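You operate a simulated robot arm through the tools that you are given. There is no shell and no other tool.

You are at the controls of a simulated robot arm. One attempt, no reset.

JOB
Move the violet sample to the viewer and match it.
Fine: it lies clamped in the damp meter; BOARD switch off, free the green clamp, VIEWER switch on; slide till SAME SHADE shows; the other cards and the dryer knob stay.

The check looks at the end state, three seconds after you hand in, the way a careful person would. Anything else that was tipped, shoved, dropped, spilled or broken makes it a failure.

ROBOT AND FRAMES
A 6-joint arm with a two-finger parallel gripper, fixed in place. Base frame: the origin is at the foot of the arm, x ahead of it, y to its left, z up. Readings come in mm, rad, newtons and seconds.
With the tool pointing down near the work surface it reaches from about 240 to 640 mm from the base axis. Its first joint turns from -1.152 to 1.152 rad. Payload 2.7 kg.
The tool frame sits at the grasp point between the pads (the TCP): z along the fingers, y along the line on which they close. The tips reach 23 mm beyond it. The gripper opens to 94 mm. The fingers are 38 mm wide and 10 mm thick; the gripper's body (54 by 96 mm) begins 39 mm behind the TCP.
Orientation is that of the tool frame in the base frame, as a unit quaternion [x, y, z, w]. With the fingers straight down and closing along the base's y, the tool's x points along the base's -x, its y along +y and its z along -z.

CONTROLS
- The arm moves only by the tool jog_arm. Its argument "rows" is a list of rows, each an object of numbers (a shift or turn left out is 0, a gripper value left out holds the last): "dx", "dy", "dz": the shift along the tool's x, y, z in mm; "rx", "ry", "rz": the turn, a rotation vector about the tool's x, y, z in rad; "fingers": the opening in per cent of the stroke, from 0 (shut) to 100 (fully open). In form: [{"dx": .., "dy": .., "dz": .., "rx": .., "ry": .., "rz": .., "fingers": ..}, ...]. A call has 1 to 20 rows; each row shifts and turns the commanded pose from where the row before left it, along the tool's axes as they then stand. A row lasts 0.2 s, in which the tool goes at most 50 mm and 0.15 rad; a call with a longer step from one row to the next is refused whole, and so is a gripper value outside its range. A pose out of reach is approached as far as the arm can. The call stops where the force on the tool passes 50 N (or 10 N more than at its start, if that is more) or the arm is blocked; 0.2 s more then pass. Each finger travels about 45 mm/s and halts on what it meets, pressing with about 34 N; the grip force reading is that of the motor and also rises with nothing between the fingers. The clock runs only during rows and for 0.2 s after the last one: add rows that do not move to give the fingers time. It gives the time, the measured TCP pose, the force on the tool (base axes), the opening and the grip force at its end, in the units of the frame above (readings bear some noise), with the torque about the TCP (base axes, N m) and any sound that the robot's microphone picked up, and new pictures: "views" is both (left out), scene, wrist or none.
- Cameras (640 x 400 px; columns grow to the right, rows downward): "scene" is fixed at [58.7, -424, 1401.5]; the picture's right is [0.90, -0.44, 0.00], its down [-0.27, -0.55, -0.79] and it looks along [0.35, 0.71, -0.61] (base axes); focal length 367 px, centre (320, 200). "wrist" rides on the gripper at [87, 16, -74] in the tool frame; the picture's right is [-0.18, 0.98, 0.00], its down [-0.58, -0.11, -0.81] and it looks along [-0.79, -0.15, 0.59] (tool axes); focal length 243 px, centre (320, 200).
- measure_at(camera, pixels): for up to 12 pixels [column, row] of the newest picture of that camera ("zoom" is the newest enlarged one), the place [x, y, z] in the base frame of the surface seen there, good to about 2 mm. No time passes.
- enlarge(camera, box): a new picture of the part [left, top, right, bottom] of that camera's present view, enlarged. No time passes.
- finish_job(): hands the job in; it is judged then, once.

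Leave the gripper open and the arm clear of the work at the hand-in unless told otherwise.

The tools are called after "Emit:" as name(argument=value, ...) on one line, values as JSON. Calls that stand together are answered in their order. jog_arm: Moves the arm, as the interface text tells. Its arguments: {"type":"object","properties":{"rows":{"type":"array"},"views":{"type":"string","enum":["both","scene","wrist","none"]}},"required":["rows"]} The other tools are called the same way: measure_at (camera, pixels) gives the place of the surface under pixels of a picture; enlarge (camera, box) takes an enlarged picture of a part of a camera's view; finish_job () hands the job in.

At the start:

```text
time: 0.0
eef_pos: [419.1, -57.8, 1154.0]
ee_rot: [0.0, 1.0, -0.001, 0.0]
contact_force: [0.4, 0.0, -1.0]
moment: [0.0, 0.0, -0.02]
width: 94.1
grasp_force: 0.1
```

scene: 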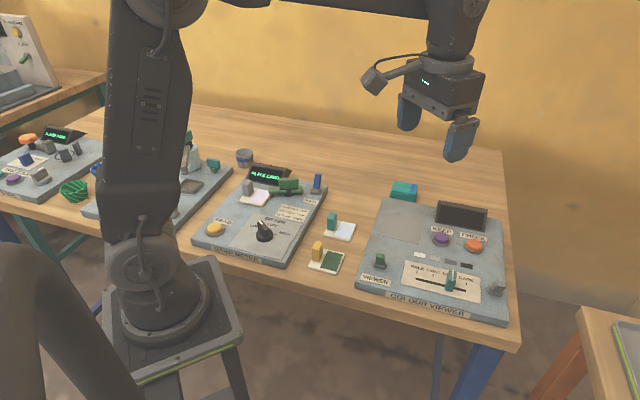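
wrist: 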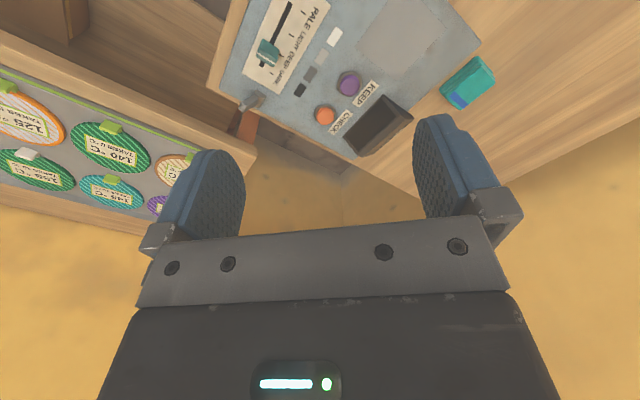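

I see the workbench with the damp meter board in the middle (around 260,220) and the colour viewer at the right (435,255). I'll enlarge both to read the details before moving.

Emit:
enlarge(camera="scene", box=[180, 150, 360, 280])

Emit:
enlarge(camera="scene", box=[340, 170, 530, 330])

Emit:
enlarge(camera="scene", box=[0, 100, 240, 240])

```text
3.08 times, centred on (270, 215) of scene
```

zoom: 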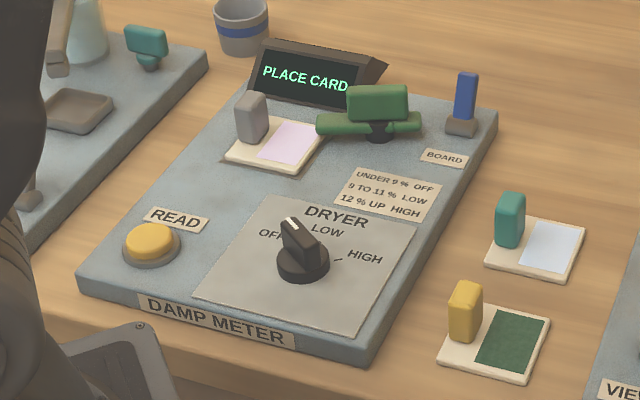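

```text
2.50 times, centred on (435, 250) of scene
```

zoom: 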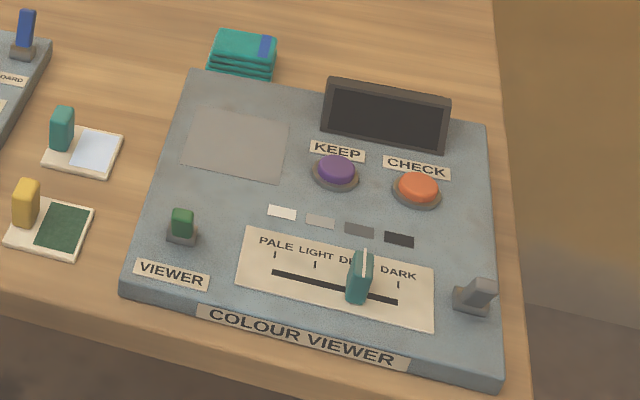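

```text
2.67 times, centred on (120, 170) of scene
```

zoom: 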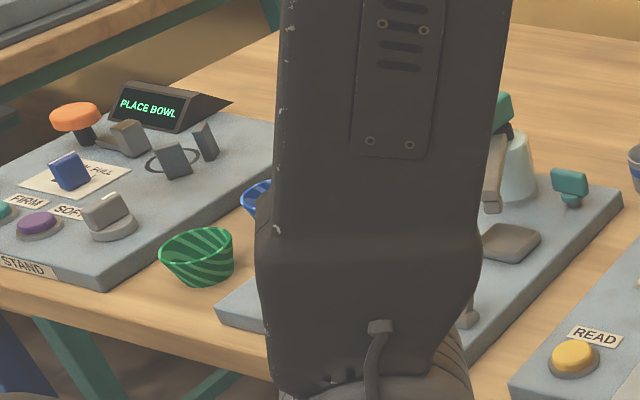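

The damp meter shows PLACE CARD, with a grey-handled card with a pale violet patch under a green clamp and a blue BOARD lever. I'll zoom back in on the damp meter so I can measure points on it.

Emit:
enlarge(camera="scene", box=[235, 160, 335, 222])

```text
6.40 times, centred on (285, 191) of scene
```

zoom: 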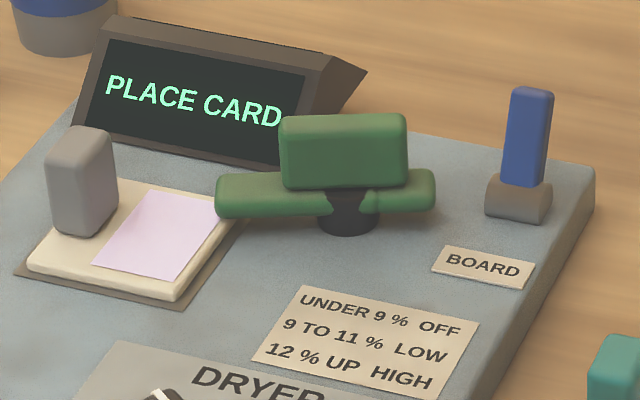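

The clamp looks like a bar on a black post with an upright green handle; its left end overlaps the card. I'll measure: clamp handle top corners, bar ends, post, lever, card handle, card corners.

Emit:
measure_at(camera="zoom", pixels=[[290, 120], [400, 120], [345, 150], [225, 195], [425, 190], [345, 225], [530, 95], [525, 180], [515, 205], [80, 135], [100, 140], [75, 225]])

Emit:
measure_at(camera="zoom", pixels=[[30, 262], [172, 295], [150, 240], [225, 215], [120, 190], [18, 273], [182, 308], [330, 270], [470, 220], [580, 200], [485, 290], [300, 230]])

```text
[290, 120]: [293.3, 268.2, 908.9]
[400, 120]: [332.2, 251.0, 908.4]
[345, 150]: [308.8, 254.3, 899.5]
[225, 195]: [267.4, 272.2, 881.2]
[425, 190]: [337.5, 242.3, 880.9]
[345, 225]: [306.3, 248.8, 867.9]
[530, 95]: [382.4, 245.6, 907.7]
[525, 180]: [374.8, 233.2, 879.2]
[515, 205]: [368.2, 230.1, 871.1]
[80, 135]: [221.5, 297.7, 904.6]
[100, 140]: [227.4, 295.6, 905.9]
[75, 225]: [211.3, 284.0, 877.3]
```

```text
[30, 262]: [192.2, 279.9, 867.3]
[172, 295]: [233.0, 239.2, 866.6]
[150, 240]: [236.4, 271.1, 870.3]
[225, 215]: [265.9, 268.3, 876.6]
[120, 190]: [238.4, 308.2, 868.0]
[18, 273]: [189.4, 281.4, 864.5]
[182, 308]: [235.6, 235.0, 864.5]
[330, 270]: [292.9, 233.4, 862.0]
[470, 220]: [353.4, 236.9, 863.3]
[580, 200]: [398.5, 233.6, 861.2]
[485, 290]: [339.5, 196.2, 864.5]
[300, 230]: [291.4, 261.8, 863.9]
```

Board surface is at z≈862–864, the clamp handle top ≈909. Now the viewer: enlarge the left and right parts.

Emit:
enlarge(camera="scene", box=[355, 190, 515, 290])

Emit:
enlarge(camera="scene", box=[395, 235, 519, 312])

```text
4.00 times, centred on (435, 240) of scene
```

zoom: 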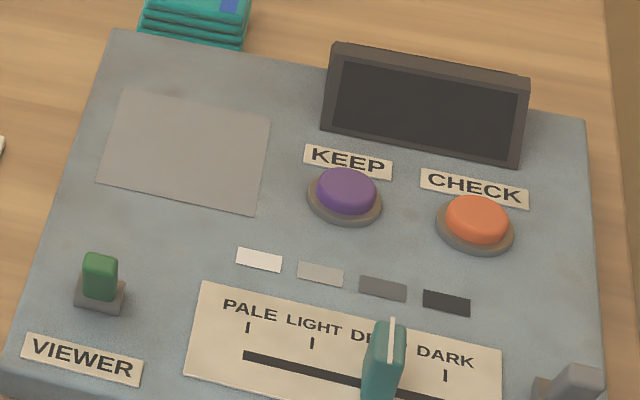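

```text
5.16 times, centred on (457, 274) of scene
```

zoom: 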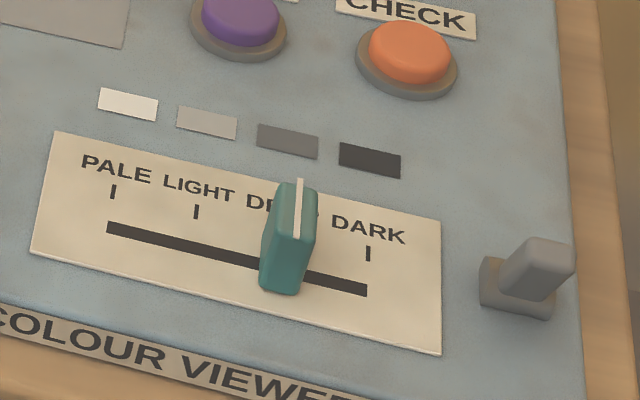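

The slider stands near DEEP; grey lever at right has no label, and the green lever carries the VIEWER label. Measuring the slider, grey lever, and (through the scene picture) the green lever, gray pad and buttons.

Emit:
measure_at(camera="zoom", pixels=[[300, 182], [298, 235], [280, 250], [278, 290], [312, 215], [110, 228], [365, 291], [113, 192], [196, 212], [369, 254], [545, 250], [515, 300]])

Emit:
measure_at(camera="scene", pixels=[[385.8, 213], [421.5, 220.8], [418, 243], [380, 236], [380, 254.5], [380, 260], [377, 265], [383, 268], [441, 237], [474, 244], [385, 282], [402, 226]])

Emit:
enlarge(camera="scene", box=[300, 180, 430, 280])

```text
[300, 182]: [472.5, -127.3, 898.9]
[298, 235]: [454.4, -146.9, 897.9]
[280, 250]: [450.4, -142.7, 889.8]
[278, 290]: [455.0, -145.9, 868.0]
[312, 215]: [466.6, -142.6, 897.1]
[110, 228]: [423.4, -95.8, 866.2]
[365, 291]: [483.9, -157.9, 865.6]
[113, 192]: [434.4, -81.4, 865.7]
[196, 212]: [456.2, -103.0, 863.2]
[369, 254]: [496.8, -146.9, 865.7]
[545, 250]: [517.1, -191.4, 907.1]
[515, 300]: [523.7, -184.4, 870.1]
```

```text
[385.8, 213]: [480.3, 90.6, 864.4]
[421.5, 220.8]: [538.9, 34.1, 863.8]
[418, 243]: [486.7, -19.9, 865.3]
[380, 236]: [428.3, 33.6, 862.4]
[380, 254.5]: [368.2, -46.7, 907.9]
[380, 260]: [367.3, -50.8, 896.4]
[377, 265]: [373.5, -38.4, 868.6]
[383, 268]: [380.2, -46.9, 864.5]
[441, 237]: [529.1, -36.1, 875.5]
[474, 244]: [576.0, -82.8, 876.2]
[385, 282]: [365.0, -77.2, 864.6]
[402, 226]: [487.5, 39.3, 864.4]
```

```text
4.00 times, centred on (365, 230) of scene
```

zoom: 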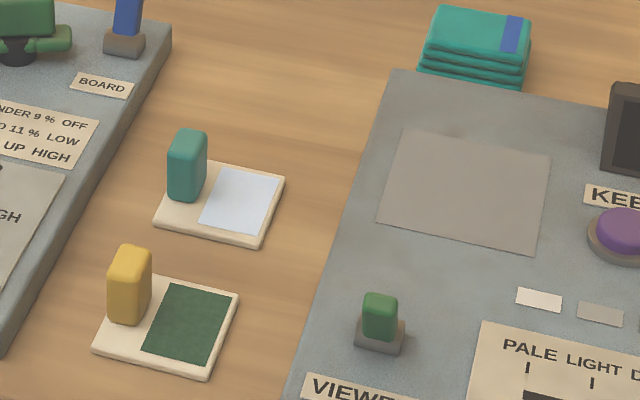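

Viewer pad centre ≈ (484, 35), board rotated −45°. Now I want the damp-meter board's orientation and the neighbouring cards' positions.

Emit:
measure_at(camera="scene", pixels=[[206, 245], [286, 264], [325, 187], [210, 228], [264, 228], [264, 236], [266, 221], [217, 229], [332, 218], [317, 245], [254, 222], [303, 232]])

Emit:
measure_at(camera="zoom", pixels=[[190, 135], [185, 195], [156, 220], [262, 247], [284, 180], [132, 250], [128, 318], [94, 348], [208, 378], [238, 294], [475, 30], [420, 70]])

```text
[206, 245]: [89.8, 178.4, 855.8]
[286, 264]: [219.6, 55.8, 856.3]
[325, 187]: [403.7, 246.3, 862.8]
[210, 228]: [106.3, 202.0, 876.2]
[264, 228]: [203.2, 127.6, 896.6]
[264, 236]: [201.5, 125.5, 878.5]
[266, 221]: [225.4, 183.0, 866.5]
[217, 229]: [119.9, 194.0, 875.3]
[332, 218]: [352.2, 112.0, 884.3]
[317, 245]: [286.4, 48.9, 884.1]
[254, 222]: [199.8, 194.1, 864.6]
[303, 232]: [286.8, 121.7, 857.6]
```

```text
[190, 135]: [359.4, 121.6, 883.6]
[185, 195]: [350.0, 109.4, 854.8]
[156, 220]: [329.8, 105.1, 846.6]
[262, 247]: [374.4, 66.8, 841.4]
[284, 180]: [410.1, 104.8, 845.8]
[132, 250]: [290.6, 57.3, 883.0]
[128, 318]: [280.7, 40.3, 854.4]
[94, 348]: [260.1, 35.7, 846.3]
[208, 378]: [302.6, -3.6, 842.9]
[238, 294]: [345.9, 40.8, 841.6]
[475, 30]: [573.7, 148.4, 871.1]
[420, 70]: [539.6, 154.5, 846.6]
```

The board axes lie at −45°, and the clamp bar runs at about −24°. I'll fly the gripper high over to the damp meter for a closer look with the wrist camera (staying at z≈1010+).

Emit:
jog_arm(rows=[{"dx": 11.9, "dy": 31.3, "dz": 10}, {"dx": 11.9, "dy": 31.3, "dz": 10}, {"dx": 11.9, "dy": 31.3, "dz": 10}, {"dx": 11.9, "dy": 31.3, "dz": 10}, {"dx": 11.9, "dy": 31.3, "dz": 10}, {"dx": 11.9, "dy": 31.3, "dz": 10}, {"dx": 11.9, "dy": 31.3, "dz": 10}, {"dx": 11.9, "dy": 31.3, "dz": 10}, {"dx": 11.9, "dy": 31.3, "dz": 10}, {"dx": 11.9, "dy": 31.3, "dz": 10}])

```text
time: 2.2
eef_pos: [300.6, 254.9, 1057.0]
ee_rot: [0.001, 1.0, 0.001, 0.001]
contact_force: [-0.2, -1.2, -0.2]
moment: [0.03, -0.01, -0.01]
width: 94.1
grasp_force: 0.0
```

scene: 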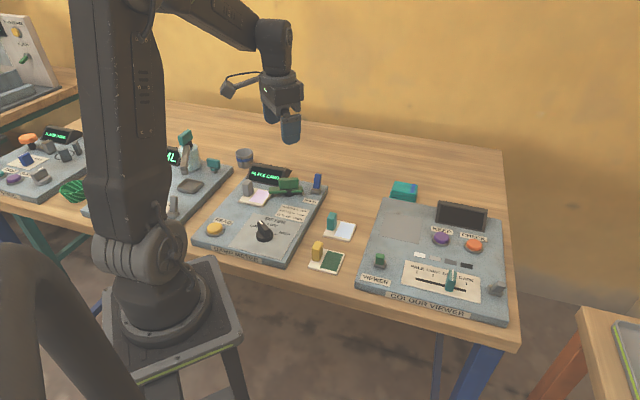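
wrist: 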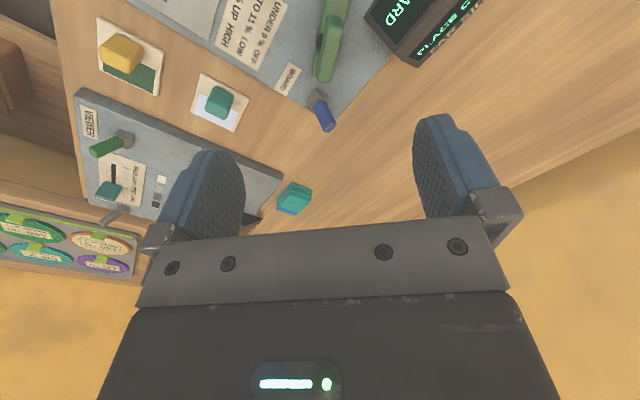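

The clamp is at the top of the wrist picture; I'll back off toward the base and turn the tool about 45° so that the camera looks over the board from the front.

Emit:
jog_arm(rows=[{"dx": 14, "dy": -8, "dz": 0}, {"dx": 14, "dy": -8, "dz": 0}, {"dx": 14, "dy": -8, "dz": 0}, {"dx": 14, "dy": -8, "dz": 0}, {"dx": 14, "dy": -8, "dz": 0}, {"rz": -0.14}, {"rz": -0.14}, {"rz": -0.14}, {"rz": -0.14}, {"rz": -0.14}])

```text
time: 4.4
eef_pos: [231.7, 215.4, 1054.1]
ee_rot: [-0.344, 0.939, 0.0, 0.0]
contact_force: [-0.8, 0.4, 0.1]
moment: [0.0, 0.03, 0.0]
width: 93.9
grasp_force: 0.1
```

scene: 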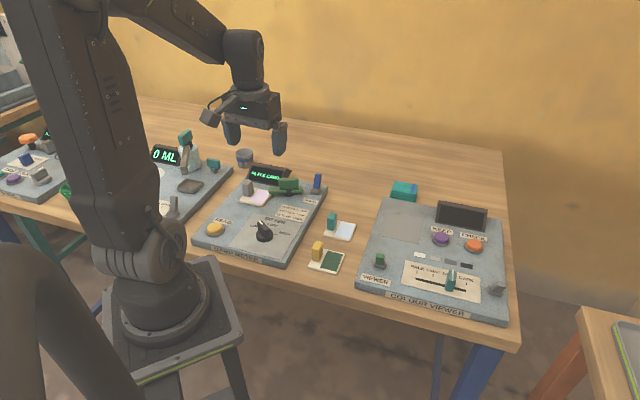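
wrist: 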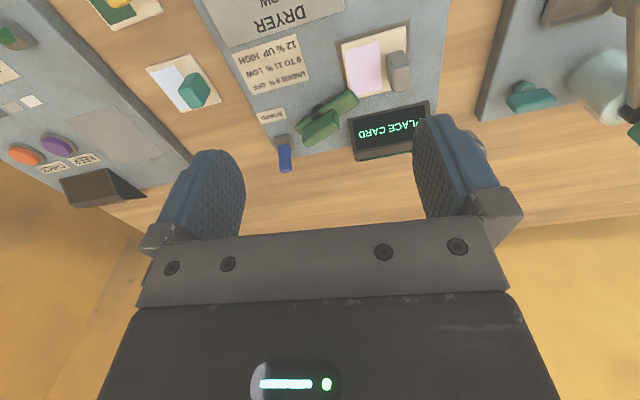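

Now the clamp, lever and card are visible (upside down). Enlarging around (330,110).

Emit:
enlarge(camera="wrist", box=[240, 20, 440, 175])

```text
2.58 times, centred on (340, 98) of wrist
```

zoom: 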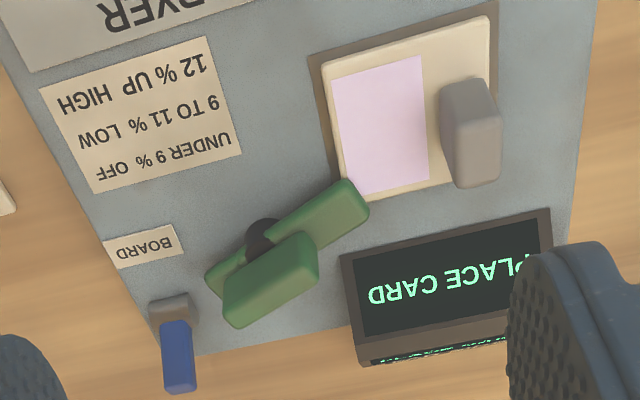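

The lever (blue, BOARD) leans to the board's back, and the board is on; so "off" should be toward the front. The clamp seems to be a turn-bar whose end covers the card's corner. First the BOARD switch: I'll align the tool to the board (45°), close the fingers, and go to a point behind the lever, still high.

Emit:
jog_arm(rows=[{"rz": -0.085, "fingers": 0}, {"dx": -30, "dy": -15}, {"dx": -30, "dy": -15}, {"dx": -30, "dy": -15}, {"dx": -30, "dy": -15}, {"dx": -30, "dy": -15}, {"dx": -22, "dy": -11.5}, {"dz": 20}, {"dz": 20}, {"dz": 20}, {}])

```text
time: 6.8
eef_pos: [413.1, 277.0, 994.4]
ee_rot: [-0.382, 0.924, 0.0, 0.0]
contact_force: [0.3, -0.4, 0.0]
moment: [0.0, -0.01, 0.01]
width: 0.0
grasp_force: 34.2
```

scene: 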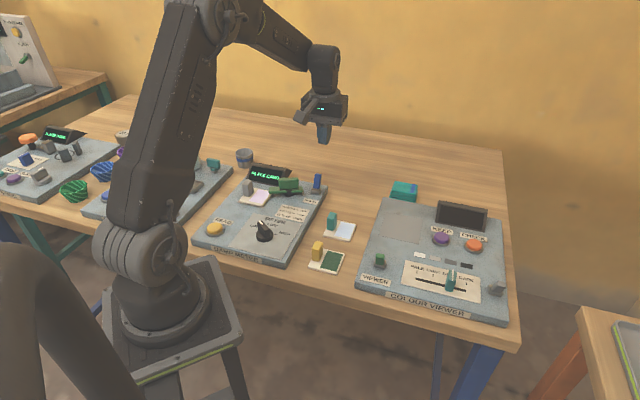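
wrist: 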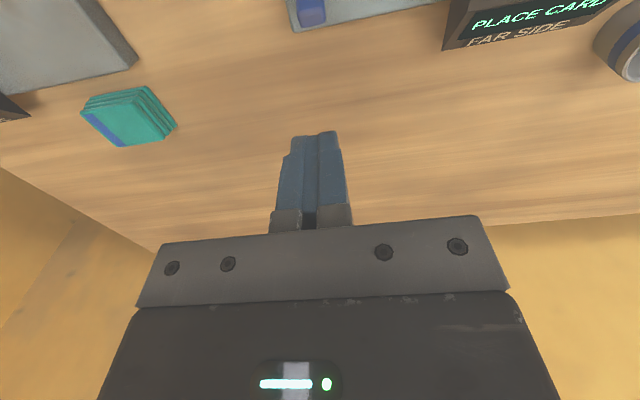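

Fingers are closed, behind and above the lever. The lever tip is at about (313,12) in the wrist picture; measuring it to check the sideways alignment and clearance.

Emit:
measure_at(camera="wrist", pixels=[[300, 20], [325, 18], [313, 12], [313, 23], [298, 5], [322, 3], [312, 150]])

Emit:
measure_at(camera="scene", pixels=[[317, 176], [317, 182], [315, 190], [319, 186], [314, 186]])

```text
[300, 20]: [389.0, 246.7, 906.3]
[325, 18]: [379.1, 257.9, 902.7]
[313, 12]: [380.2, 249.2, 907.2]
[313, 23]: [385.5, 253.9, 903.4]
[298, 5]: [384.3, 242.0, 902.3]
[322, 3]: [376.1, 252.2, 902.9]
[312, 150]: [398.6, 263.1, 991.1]
```

```text
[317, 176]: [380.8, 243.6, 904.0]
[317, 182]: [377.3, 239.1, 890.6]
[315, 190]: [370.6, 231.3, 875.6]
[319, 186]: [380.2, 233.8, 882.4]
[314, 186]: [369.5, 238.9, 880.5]
```

The lever is at u≈93.5, 2.5 mm to the tool's left; finger front is ~17 mm behind it. I descend to z≈908 (tips 885), then push toward the board's front in small steps.

Emit:
jog_arm(rows=[{"dy": 2.5, "dz": 20}, {"dz": 25}, {"dz": 25}, {"dz": 16}, {}, {"dx": 7}, {"dx": 7}, {"dx": 6}, {"dx": 5}, {"dx": 5}, {"dx": 5}, {}])

```text
time: 9.4
eef_pos: [389.4, 255.5, 910.8]
ee_rot: [-0.383, 0.924, 0.002, 0.006]
contact_force: [-1.7, 8.6, 40.7]
moment: [-0.59, 0.56, -0.12]
width: 0.2
grasp_force: 33.9
heard: click
```

scene: 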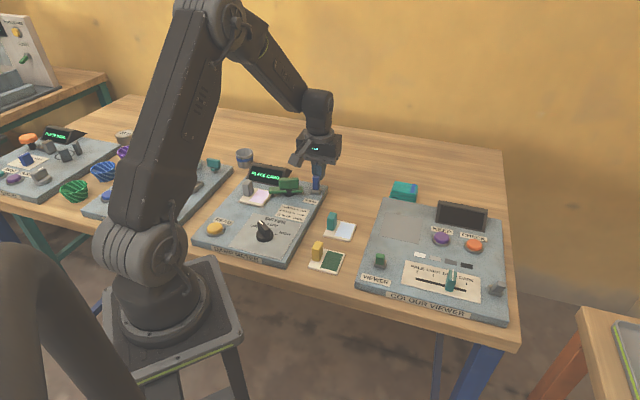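
wrist: 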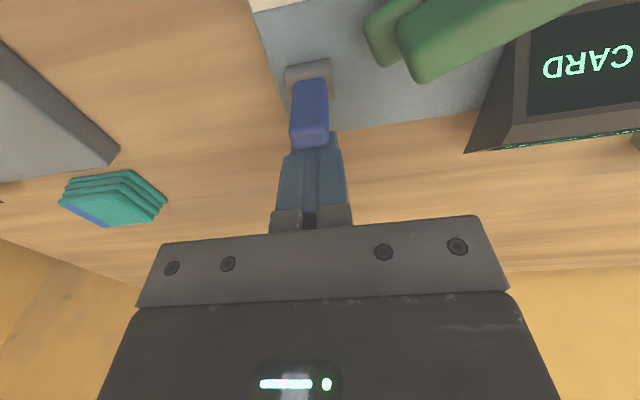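

A click was heard and there's 40 N upward on the tool. Let me look closely before anything else.

Emit:
enlarge(camera="wrist", box=[240, 30, 400, 180])

Emit:
enlarge(camera="scene", box=[240, 130, 360, 210])

```text
2.67 times, centred on (320, 105) of wrist
```

zoom: 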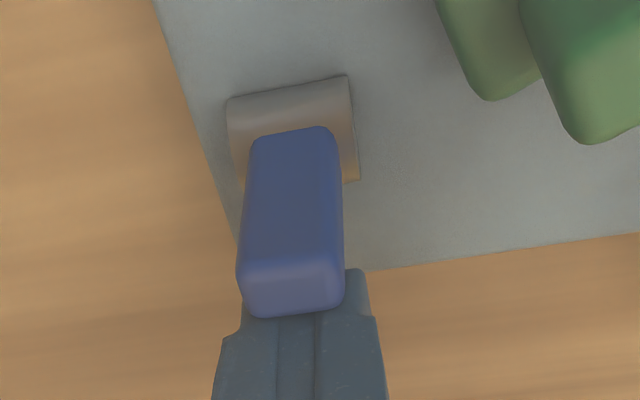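

```text
5.00 times, centred on (300, 170) of scene
```

zoom: 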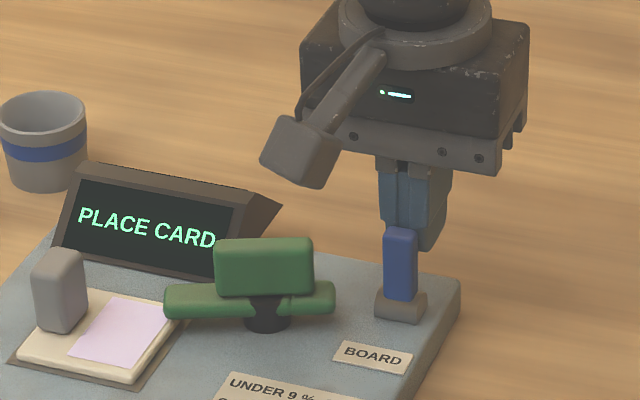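

The lever has come partly upright but still isn't over; something on the finger shoulder seems to press down on the lever's top (upward force). I'll back off 12 mm, raise 9 mm, and look.

Emit:
jog_arm(rows=[{"dx": -6}, {"dx": -6}, {"dz": -9}, {}])

```text
time: 10.4
eef_pos: [396.3, 261.0, 915.2]
ee_rot: [-0.382, 0.924, -0.001, -0.002]
contact_force: [-0.5, 0.7, 0.0]
moment: [0.02, 0.01, 0.03]
width: 0.0
grasp_force: 34.1
heard: click
```

scene: 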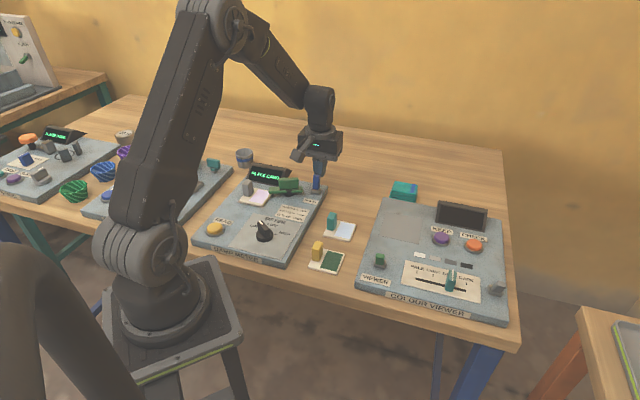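
wrist: 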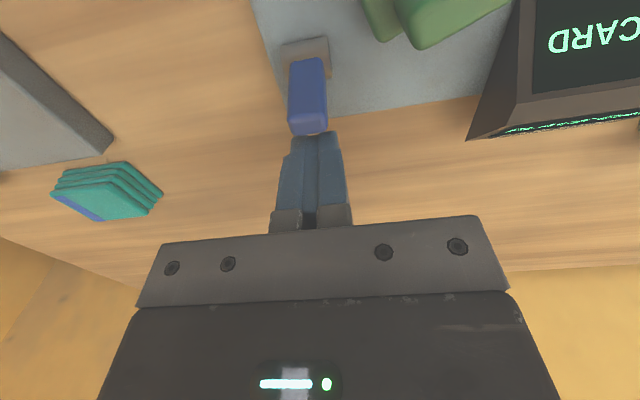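

Force is gone and I heard another click. Measuring the lever again.

Emit:
enlarge(camera="scene", box=[285, 150, 345, 200])

Emit:
measure_at(camera="wrist", pixels=[[308, 125], [308, 110], [308, 85], [308, 65], [305, 50], [293, 100], [325, 95]])

```text
8.00 times, centred on (315, 175) of scene
```

zoom: 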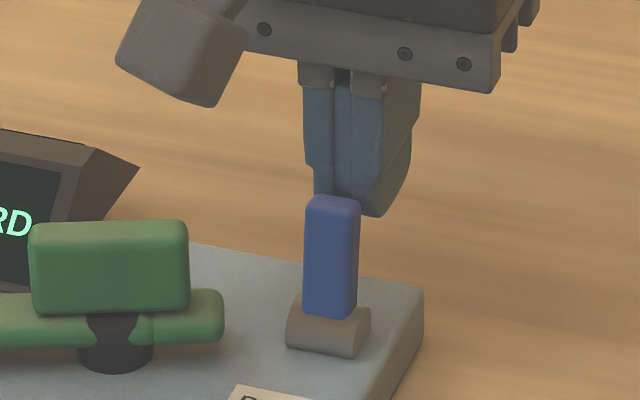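

```text
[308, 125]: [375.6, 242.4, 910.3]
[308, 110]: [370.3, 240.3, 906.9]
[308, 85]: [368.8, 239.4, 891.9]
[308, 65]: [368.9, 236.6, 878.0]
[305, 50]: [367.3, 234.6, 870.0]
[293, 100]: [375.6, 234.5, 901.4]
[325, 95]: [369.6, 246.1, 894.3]
```

The lever now leans back only ~8°, resting against the fingers. At this height I'll push further to the front in small steps and watch the force.

Emit:
jog_arm(rows=[{"dx": 4}, {"dx": 4}, {"dx": 4}, {}])

```text
time: 11.4
eef_pos: [387.2, 255.0, 916.5]
ee_rot: [-0.381, 0.924, 0.0, 0.0]
contact_force: [0.1, 0.8, -0.1]
moment: [-0.03, 0.0, 0.0]
width: 0.1
grasp_force: 33.7
heard: click
```

scene: 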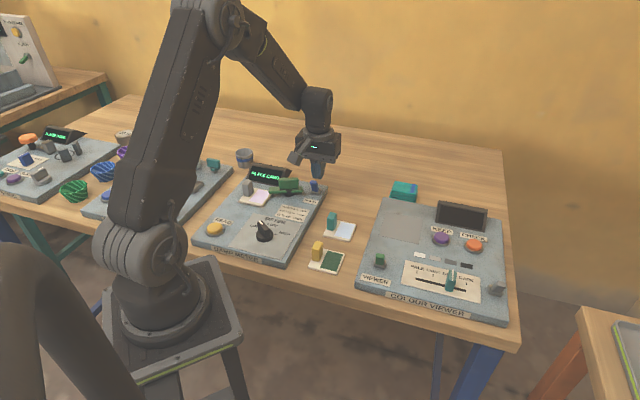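
wrist: 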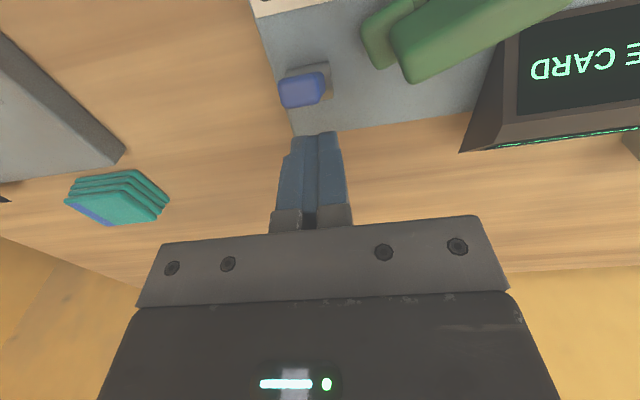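

The lever snapped over to the front with a click, no force remains. I'll back off and rise, then see the display.

Emit:
jog_arm(rows=[{"dx": -10}, {"dz": -25}, {"dz": -25}, {"dz": -25}, {}])

Emit:
enlarge(camera="scene", box=[235, 150, 335, 212])

```text
time: 12.6
eef_pos: [392.8, 263.4, 992.5]
ee_rot: [-0.381, 0.925, 0.001, 0.0]
contact_force: [0.2, -0.6, -0.2]
moment: [-0.02, -0.01, -0.01]
width: 0.2
grasp_force: 34.4
```

scene: 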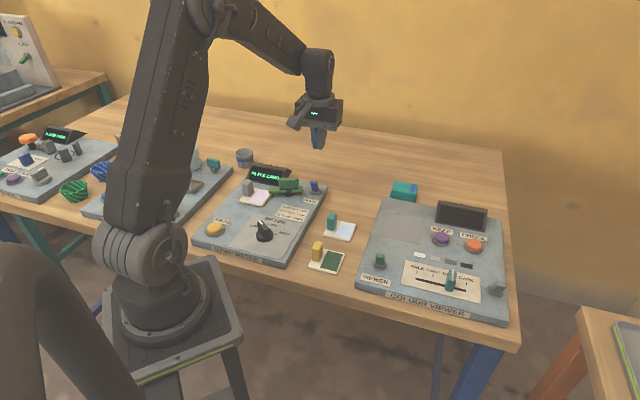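
wrist: 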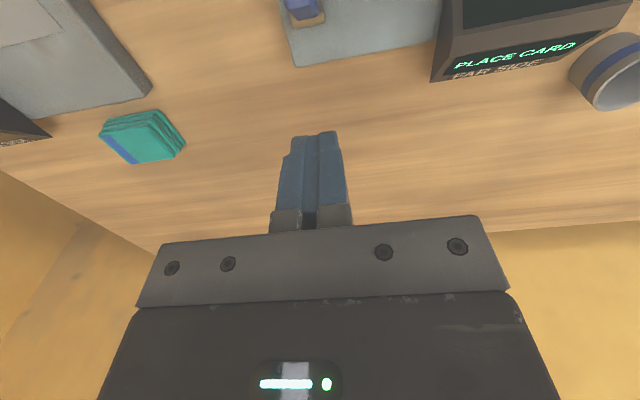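

```text
6.40 times, centred on (285, 181) of scene
```

zoom: 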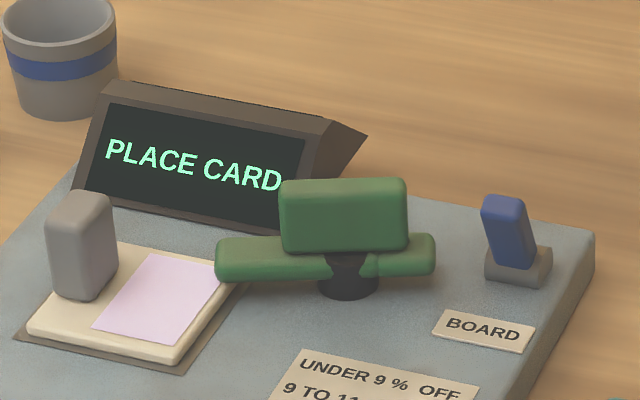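

The lever now leans to the front, but the display still says PLACE CARD. I'll look for on/off marks near both switches, and compare with the viewer's one.

Emit:
enlarge(camera="scene", box=[297, 172, 333, 206])

Emit:
enlarge(camera="scene", box=[360, 245, 400, 295])

Emit:
enlarge(camera="wrist", box=[420, 0, 640, 110])

```text
11.76 times, centred on (315, 189) of scene
```

zoom: 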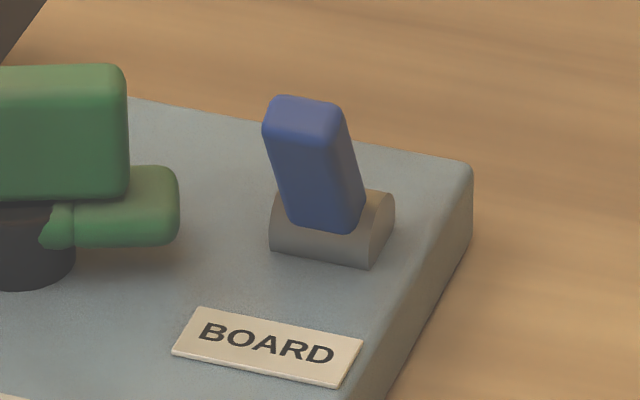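

```text
8.00 times, centred on (380, 270) of scene
```

zoom: 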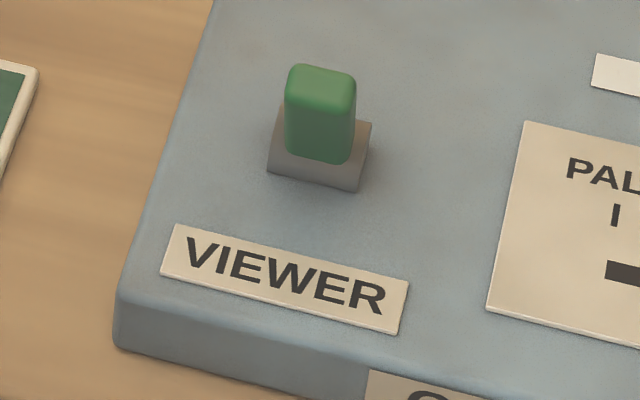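

```text
2.91 times, centred on (530, 55) of wrist
```

zoom: 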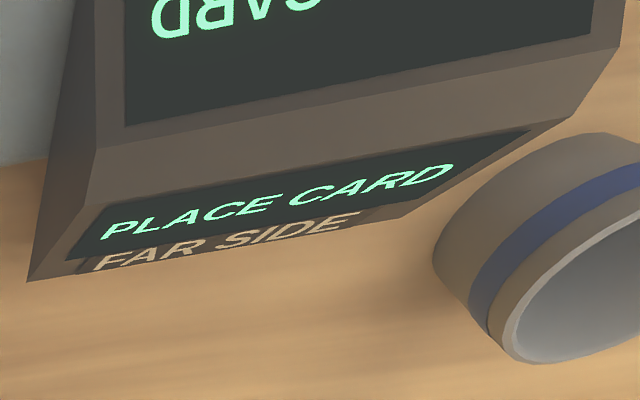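

No on/off marks. I'll measure the lever's present tilt to see whether it went all the way.

Emit:
measure_at(camera="scene", pixels=[[313.6, 181.2], [313, 185], [314, 188], [315, 191], [316.5, 184], [311.5, 181], [312.5, 192.5]])

Emit:
measure_at(camera="wrist", pixels=[[302, 16], [302, 5], [292, 10], [318, 8], [310, 20]])

```text
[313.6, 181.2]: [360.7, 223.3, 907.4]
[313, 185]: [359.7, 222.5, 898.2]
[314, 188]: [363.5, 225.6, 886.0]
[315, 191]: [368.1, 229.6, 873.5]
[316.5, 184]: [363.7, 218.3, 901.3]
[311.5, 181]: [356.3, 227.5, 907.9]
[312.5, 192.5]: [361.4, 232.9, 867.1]
```

```text
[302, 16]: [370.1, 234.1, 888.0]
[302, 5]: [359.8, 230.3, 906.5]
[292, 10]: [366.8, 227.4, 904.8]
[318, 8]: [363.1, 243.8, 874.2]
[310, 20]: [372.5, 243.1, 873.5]
```

The lever went the whole way (≈ −24° now vs +26° before). Next, measure the display's nearest edges to see which way the clamp bar can swing, then I'll wait and watch the display.

Emit:
measure_at(camera="scene", pixels=[[300.5, 182], [296, 181], [284, 179], [277, 186], [335, 191], [286, 168], [290.5, 175], [249, 180], [252, 165], [262, 187], [251, 191], [256, 195]])

Emit:
jog_arm(rows=[{"fingers": 60}, {"rz": 0.15}, {"rz": 0.15}, {"rz": 0.15}, {"rz": 0.15}, {"rz": 0.15}, {"rz": 0.15}, {"rz": 0.15}, {"rz": 0.15}, {}])

```text
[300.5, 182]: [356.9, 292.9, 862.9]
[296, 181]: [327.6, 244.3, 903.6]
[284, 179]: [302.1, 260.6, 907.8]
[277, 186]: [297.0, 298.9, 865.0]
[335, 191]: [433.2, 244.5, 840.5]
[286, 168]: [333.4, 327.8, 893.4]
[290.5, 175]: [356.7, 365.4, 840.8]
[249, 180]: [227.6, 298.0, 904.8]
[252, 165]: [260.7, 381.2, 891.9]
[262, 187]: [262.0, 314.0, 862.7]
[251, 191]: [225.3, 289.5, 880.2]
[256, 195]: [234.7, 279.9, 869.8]
```

```text
time: 14.8
eef_pos: [396.4, 260.3, 993.2]
ee_rot: [0.207, 0.978, -0.001, 0.0]
contact_force: [0.4, -0.1, 1.0]
moment: [0.01, 0.0, -0.01]
width: 56.3
grasp_force: 0.1
```

scene: 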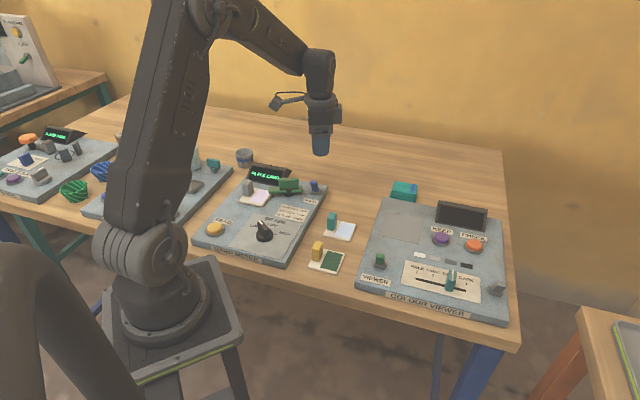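
wrist: 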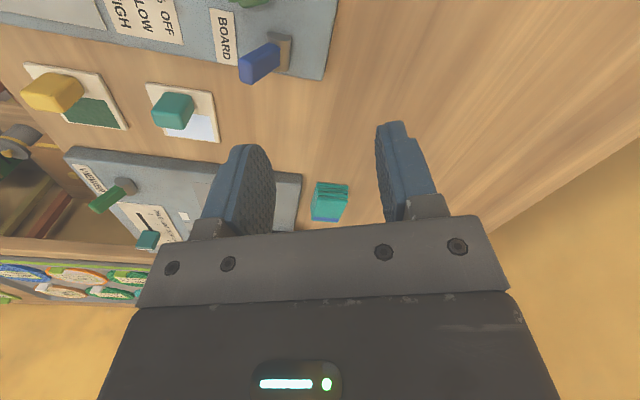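

The display sits behind-left (its base starts around v≈421), so the long left arm of the bar should swing to the front (counter-clockwise from above). The tool is now at −24°, matching the bar. I move over the clamp handle at (313,262), still high, to check the alignment.

Emit:
jog_arm(rows=[{"dx": 25, "dy": -11}, {"dx": 26, "dy": -11}, {"dx": 26, "dy": -10.4}, {"dz": 20}, {}])

Emit:
enlarge(camera="wrist", box=[200, 0, 460, 170])

```text
time: 16.0
eef_pos: [312.2, 260.6, 971.8]
ee_rot: [0.206, 0.979, 0.001, 0.0]
contact_force: [-0.5, 0.4, 0.3]
moment: [0.01, -0.01, 0.0]
width: 56.4
grasp_force: 0.1
```

scene: 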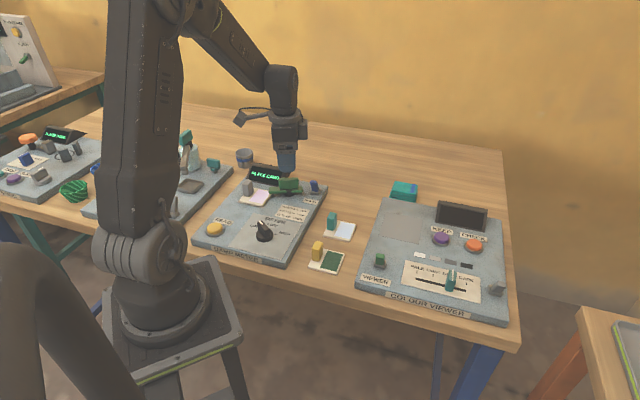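
wrist: 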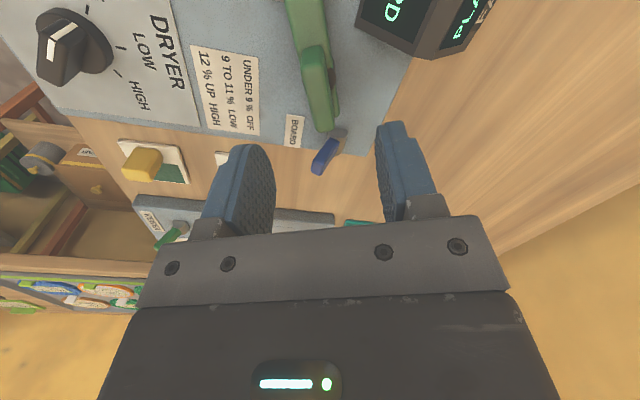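

```text
2.35 times, centred on (330, 85) of wrist
```

zoom: 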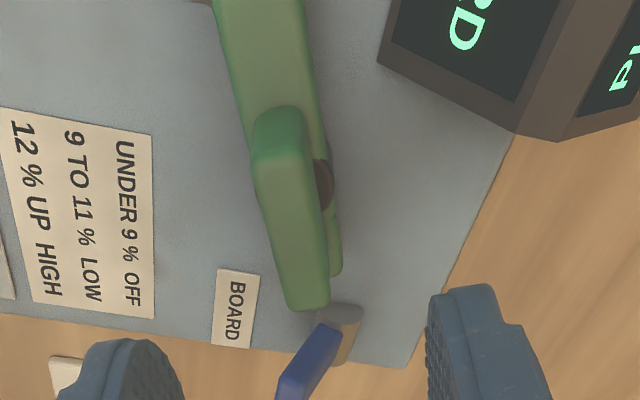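

The handle and bar are in view between the fingers. Measuring the handle's top surface edges and the bar.

Emit:
measure_at(camera="zoom", pixels=[[262, 165], [305, 155], [290, 300], [325, 292], [285, 160], [305, 300], [292, 230], [270, 230], [315, 225], [325, 185], [335, 265], [260, 60]])

Emit:
measure_at(camera="zoom", pixels=[[220, 60], [300, 60], [280, 115], [385, 60], [510, 130], [308, 308]])

```text
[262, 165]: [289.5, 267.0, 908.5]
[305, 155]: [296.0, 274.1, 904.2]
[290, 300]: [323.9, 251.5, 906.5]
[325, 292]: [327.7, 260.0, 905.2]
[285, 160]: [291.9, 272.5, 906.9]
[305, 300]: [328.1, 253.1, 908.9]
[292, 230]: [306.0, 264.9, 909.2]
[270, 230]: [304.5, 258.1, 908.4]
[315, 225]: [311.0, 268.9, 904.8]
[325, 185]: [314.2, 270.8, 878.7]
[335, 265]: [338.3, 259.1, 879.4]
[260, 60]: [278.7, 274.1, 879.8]
```

```text
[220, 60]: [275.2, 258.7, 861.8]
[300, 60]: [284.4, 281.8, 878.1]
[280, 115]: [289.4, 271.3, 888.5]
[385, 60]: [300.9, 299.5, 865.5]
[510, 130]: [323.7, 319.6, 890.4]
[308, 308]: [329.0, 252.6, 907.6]
```

The handle is ~42 × 14 mm, centred at about (310.5, 261), top z≈909; tool yaw fits. I'll narrow the fingers to ~42 mm, descend so that the tips are at ≈884 around the handle.

Emit:
jog_arm(rows=[{"dx": 2, "fingers": 45}, {"dz": 15}, {"dz": 15}, {"dz": 15}, {"dz": 12}, {"dz": 7.8}, {}])

Emit:
enlarge(camera="wrist", box=[200, 40, 460, 202])

Emit:
enlarge(camera="scene", box=[235, 150, 335, 212])

```text
time: 17.6
eef_pos: [309.7, 261.2, 908.3]
ee_rot: [0.206, 0.978, 0.0, 0.0]
contact_force: [0.9, -0.1, -0.1]
moment: [0.03, 0.02, -0.01]
width: 42.4
grasp_force: 0.0
```

scene: 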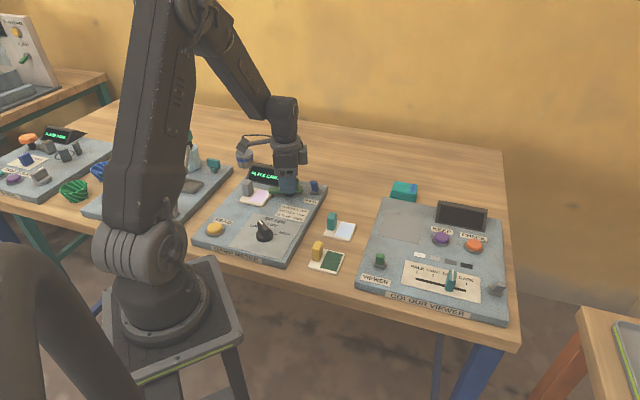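
wrist: 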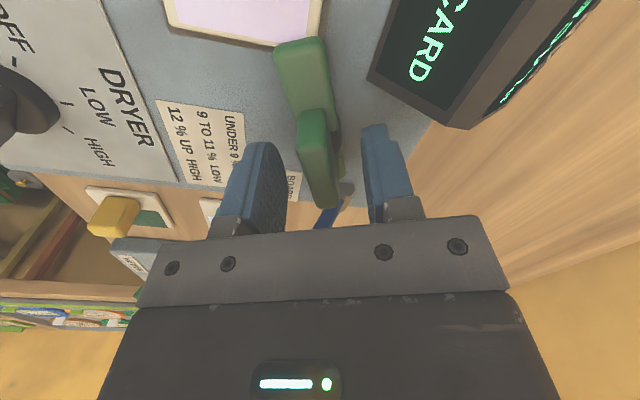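

```text
2.46 times, centred on (330, 121) of wrist
```

zoom: 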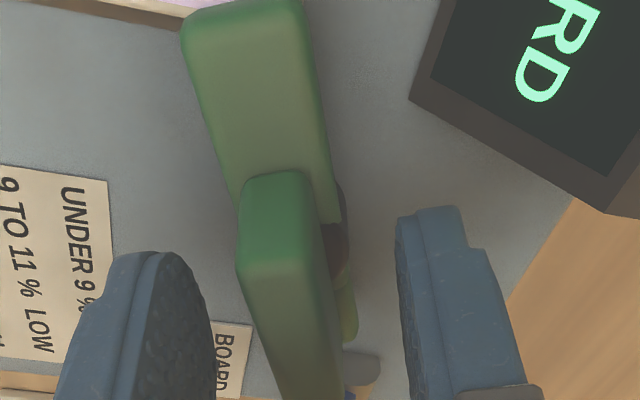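

```text
6.40 times, centred on (285, 181) of scene
```

zoom: 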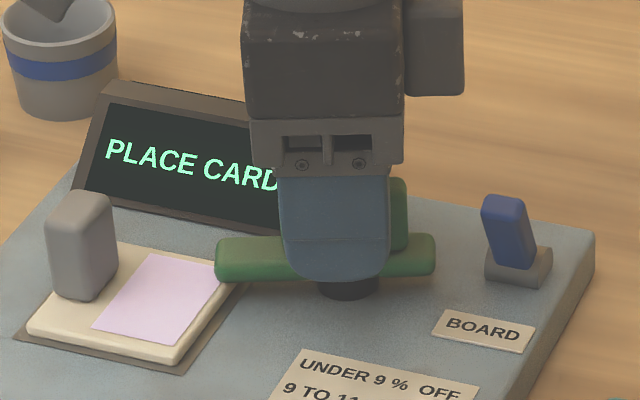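

The handle stands between the pads. Closing on it.

Emit:
jog_arm(rows=[{"fingers": 0}, {}, {}, {}, {}], views="wrist")

```text
time: 18.8
eef_pos: [310.2, 262.1, 907.0]
ee_rot: [0.204, 0.979, 0.0, 0.001]
contact_force: [0.0, -1.9, -1.1]
moment: [-0.03, 0.05, 1.88]
width: 13.7
grasp_force: 45.1
```

wrist: 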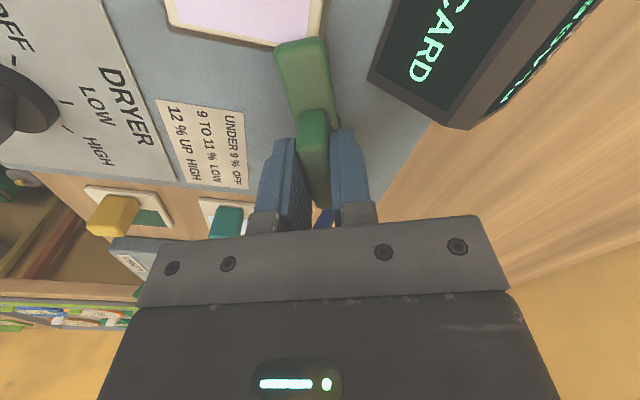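

Held, 13.7 mm wide, with +1.9 N m about z (the handle sits a bit more counter-clockwise than the tool). Now turn counter-clockwise (tool rz negative) a little and read the torque.

Emit:
jog_arm(rows=[{"rz": -0.05}, {"rz": -0.05}, {"rz": -0.05}, {}], views="wrist")

```text
time: 19.8
eef_pos: [310.0, 262.1, 908.4]
ee_rot: [0.132, 0.991, -0.001, 0.001]
contact_force: [2.9, -16.3, 1.6]
moment: [-0.02, -0.82, -0.02]
width: 13.6
grasp_force: 44.6
```

wrist: 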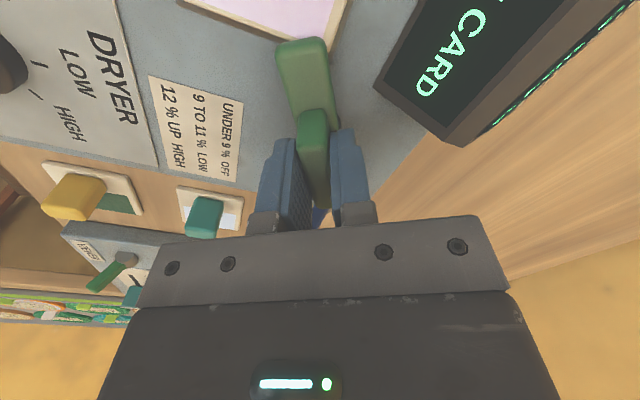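

The clamp turns along freely with the tool (torque ≈ 0) — the bar's end swings toward the front. Small sideways load of 16 N; continuing to turn with a slight relief.

Emit:
jog_arm(rows=[{"dy": -0.5, "rz": -0.08}, {"dy": -0.3, "rz": -0.08}, {"rz": -0.08}, {}], views="wrist")

```text
time: 20.8
eef_pos: [309.6, 260.9, 908.7]
ee_rot: [0.012, 1.0, 0.0, 0.001]
contact_force: [2.7, -19.1, 24.0]
moment: [-0.2, 1.17, -0.03]
width: 13.8
grasp_force: 44.9
```

wrist: 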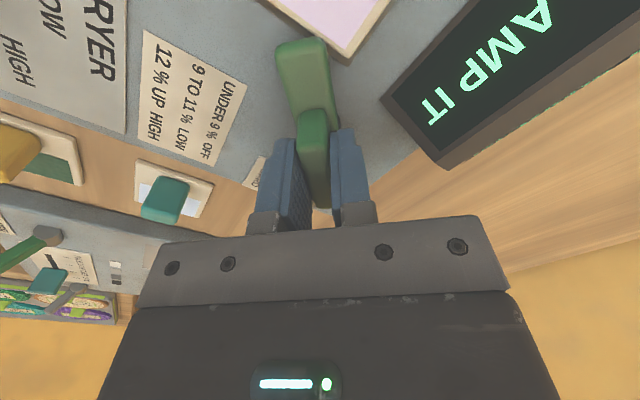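

The display changed to "CLAMP IT", so the meter senses the clamp as open now. Let me take a look at the whole from the scene camera before turning further.

Emit:
enlarge(camera="scene", box=[235, 150, 335, 212])

Emit:
enlarge(camera="wrist", box=[200, 0, 460, 170])

```text
6.40 times, centred on (285, 181) of scene
```

zoom: 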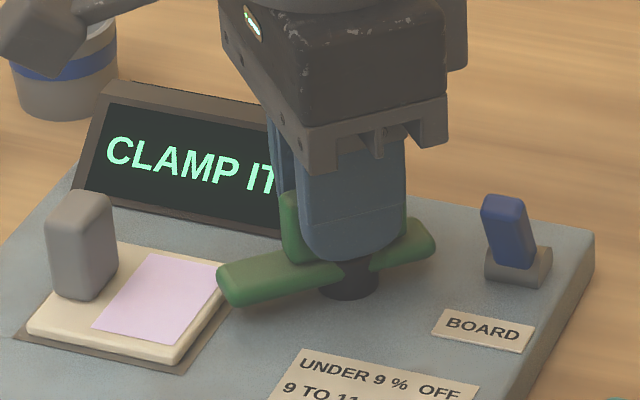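

```text
2.35 times, centred on (330, 85) of wrist
```

zoom: 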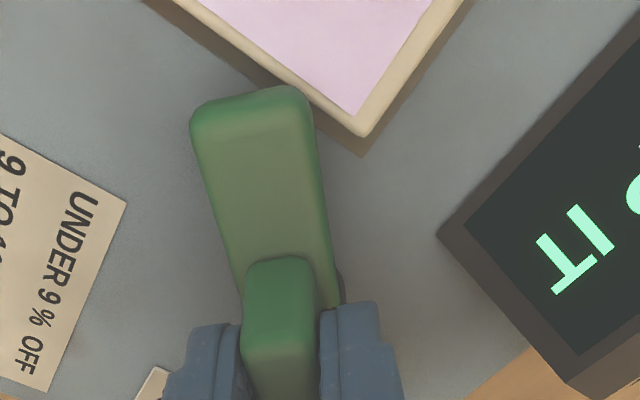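

The bar end is nearly off the card's corner. I continue counter-clockwise, easing 1 mm up and 1 mm in −y to relieve the loads.

Emit:
jog_arm(rows=[{"dy": -1, "dz": -1}, {"rz": -0.1}, {"rz": -0.1}, {"rz": -0.1}, {}], views="wrist")

```text
time: 22.0
eef_pos: [309.9, 261.2, 906.9]
ee_rot: [-0.138, 0.99, 0.001, 0.002]
contact_force: [3.2, -4.0, 18.6]
moment: [-0.59, 1.09, -0.02]
width: 13.8
grasp_force: 45.0
```

wrist: 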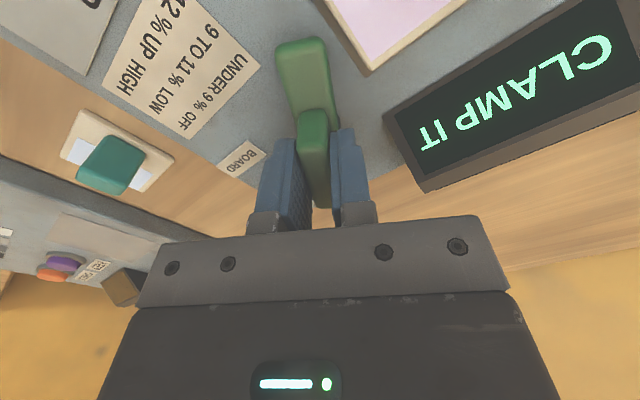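

Turning smoothly, bar now clear of the card. Continuing toward about 45–50° total tool yaw.

Emit:
jog_arm(rows=[{"dz": -0.7, "rz": -0.1}, {"rz": -0.1}, {"rz": -0.1}, {"rz": -0.1}, {}], views="wrist")

```text
time: 23.2
eef_pos: [309.7, 262.0, 907.5]
ee_rot: [-0.331, 0.944, 0.0, -0.002]
contact_force: [4.6, 0.1, -18.0]
moment: [0.85, -1.07, 0.01]
width: 13.9
grasp_force: 44.9
```

wrist: 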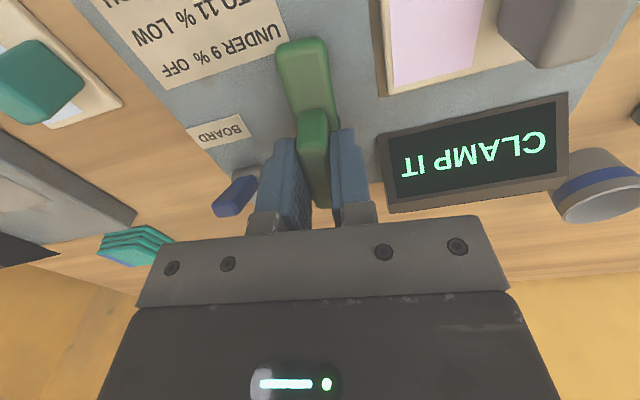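

Bar now roughly along the board's depth. I'll turn a bit further (to ~ 80–90° total) and watch for a stop.

Emit:
jog_arm(rows=[{"dz": 0.5, "rz": -0.1}, {"rz": -0.1}, {"rz": -0.08}, {}], views="both")

```text
time: 24.2
eef_pos: [310.0, 261.0, 908.9]
ee_rot: [-0.46, 0.888, -0.001, 0.0]
contact_force: [29.6, -5.5, -23.4]
moment: [-0.76, 0.56, 0.01]
width: 13.8
grasp_force: 45.2
```

scene: 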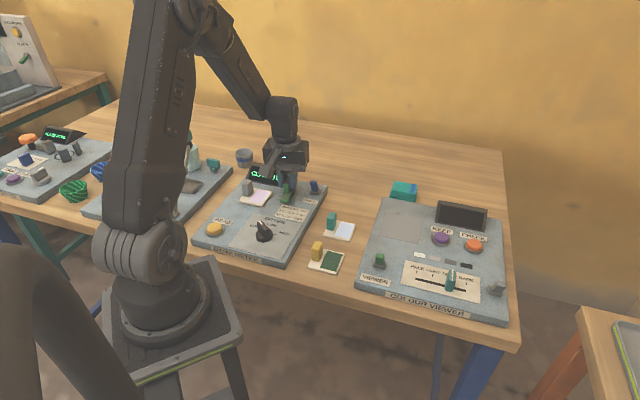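
wrist: 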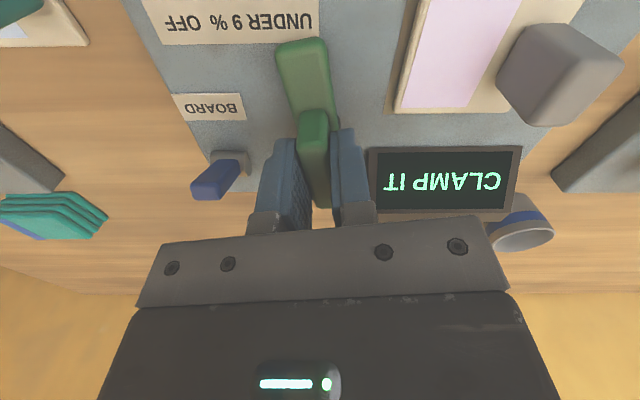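

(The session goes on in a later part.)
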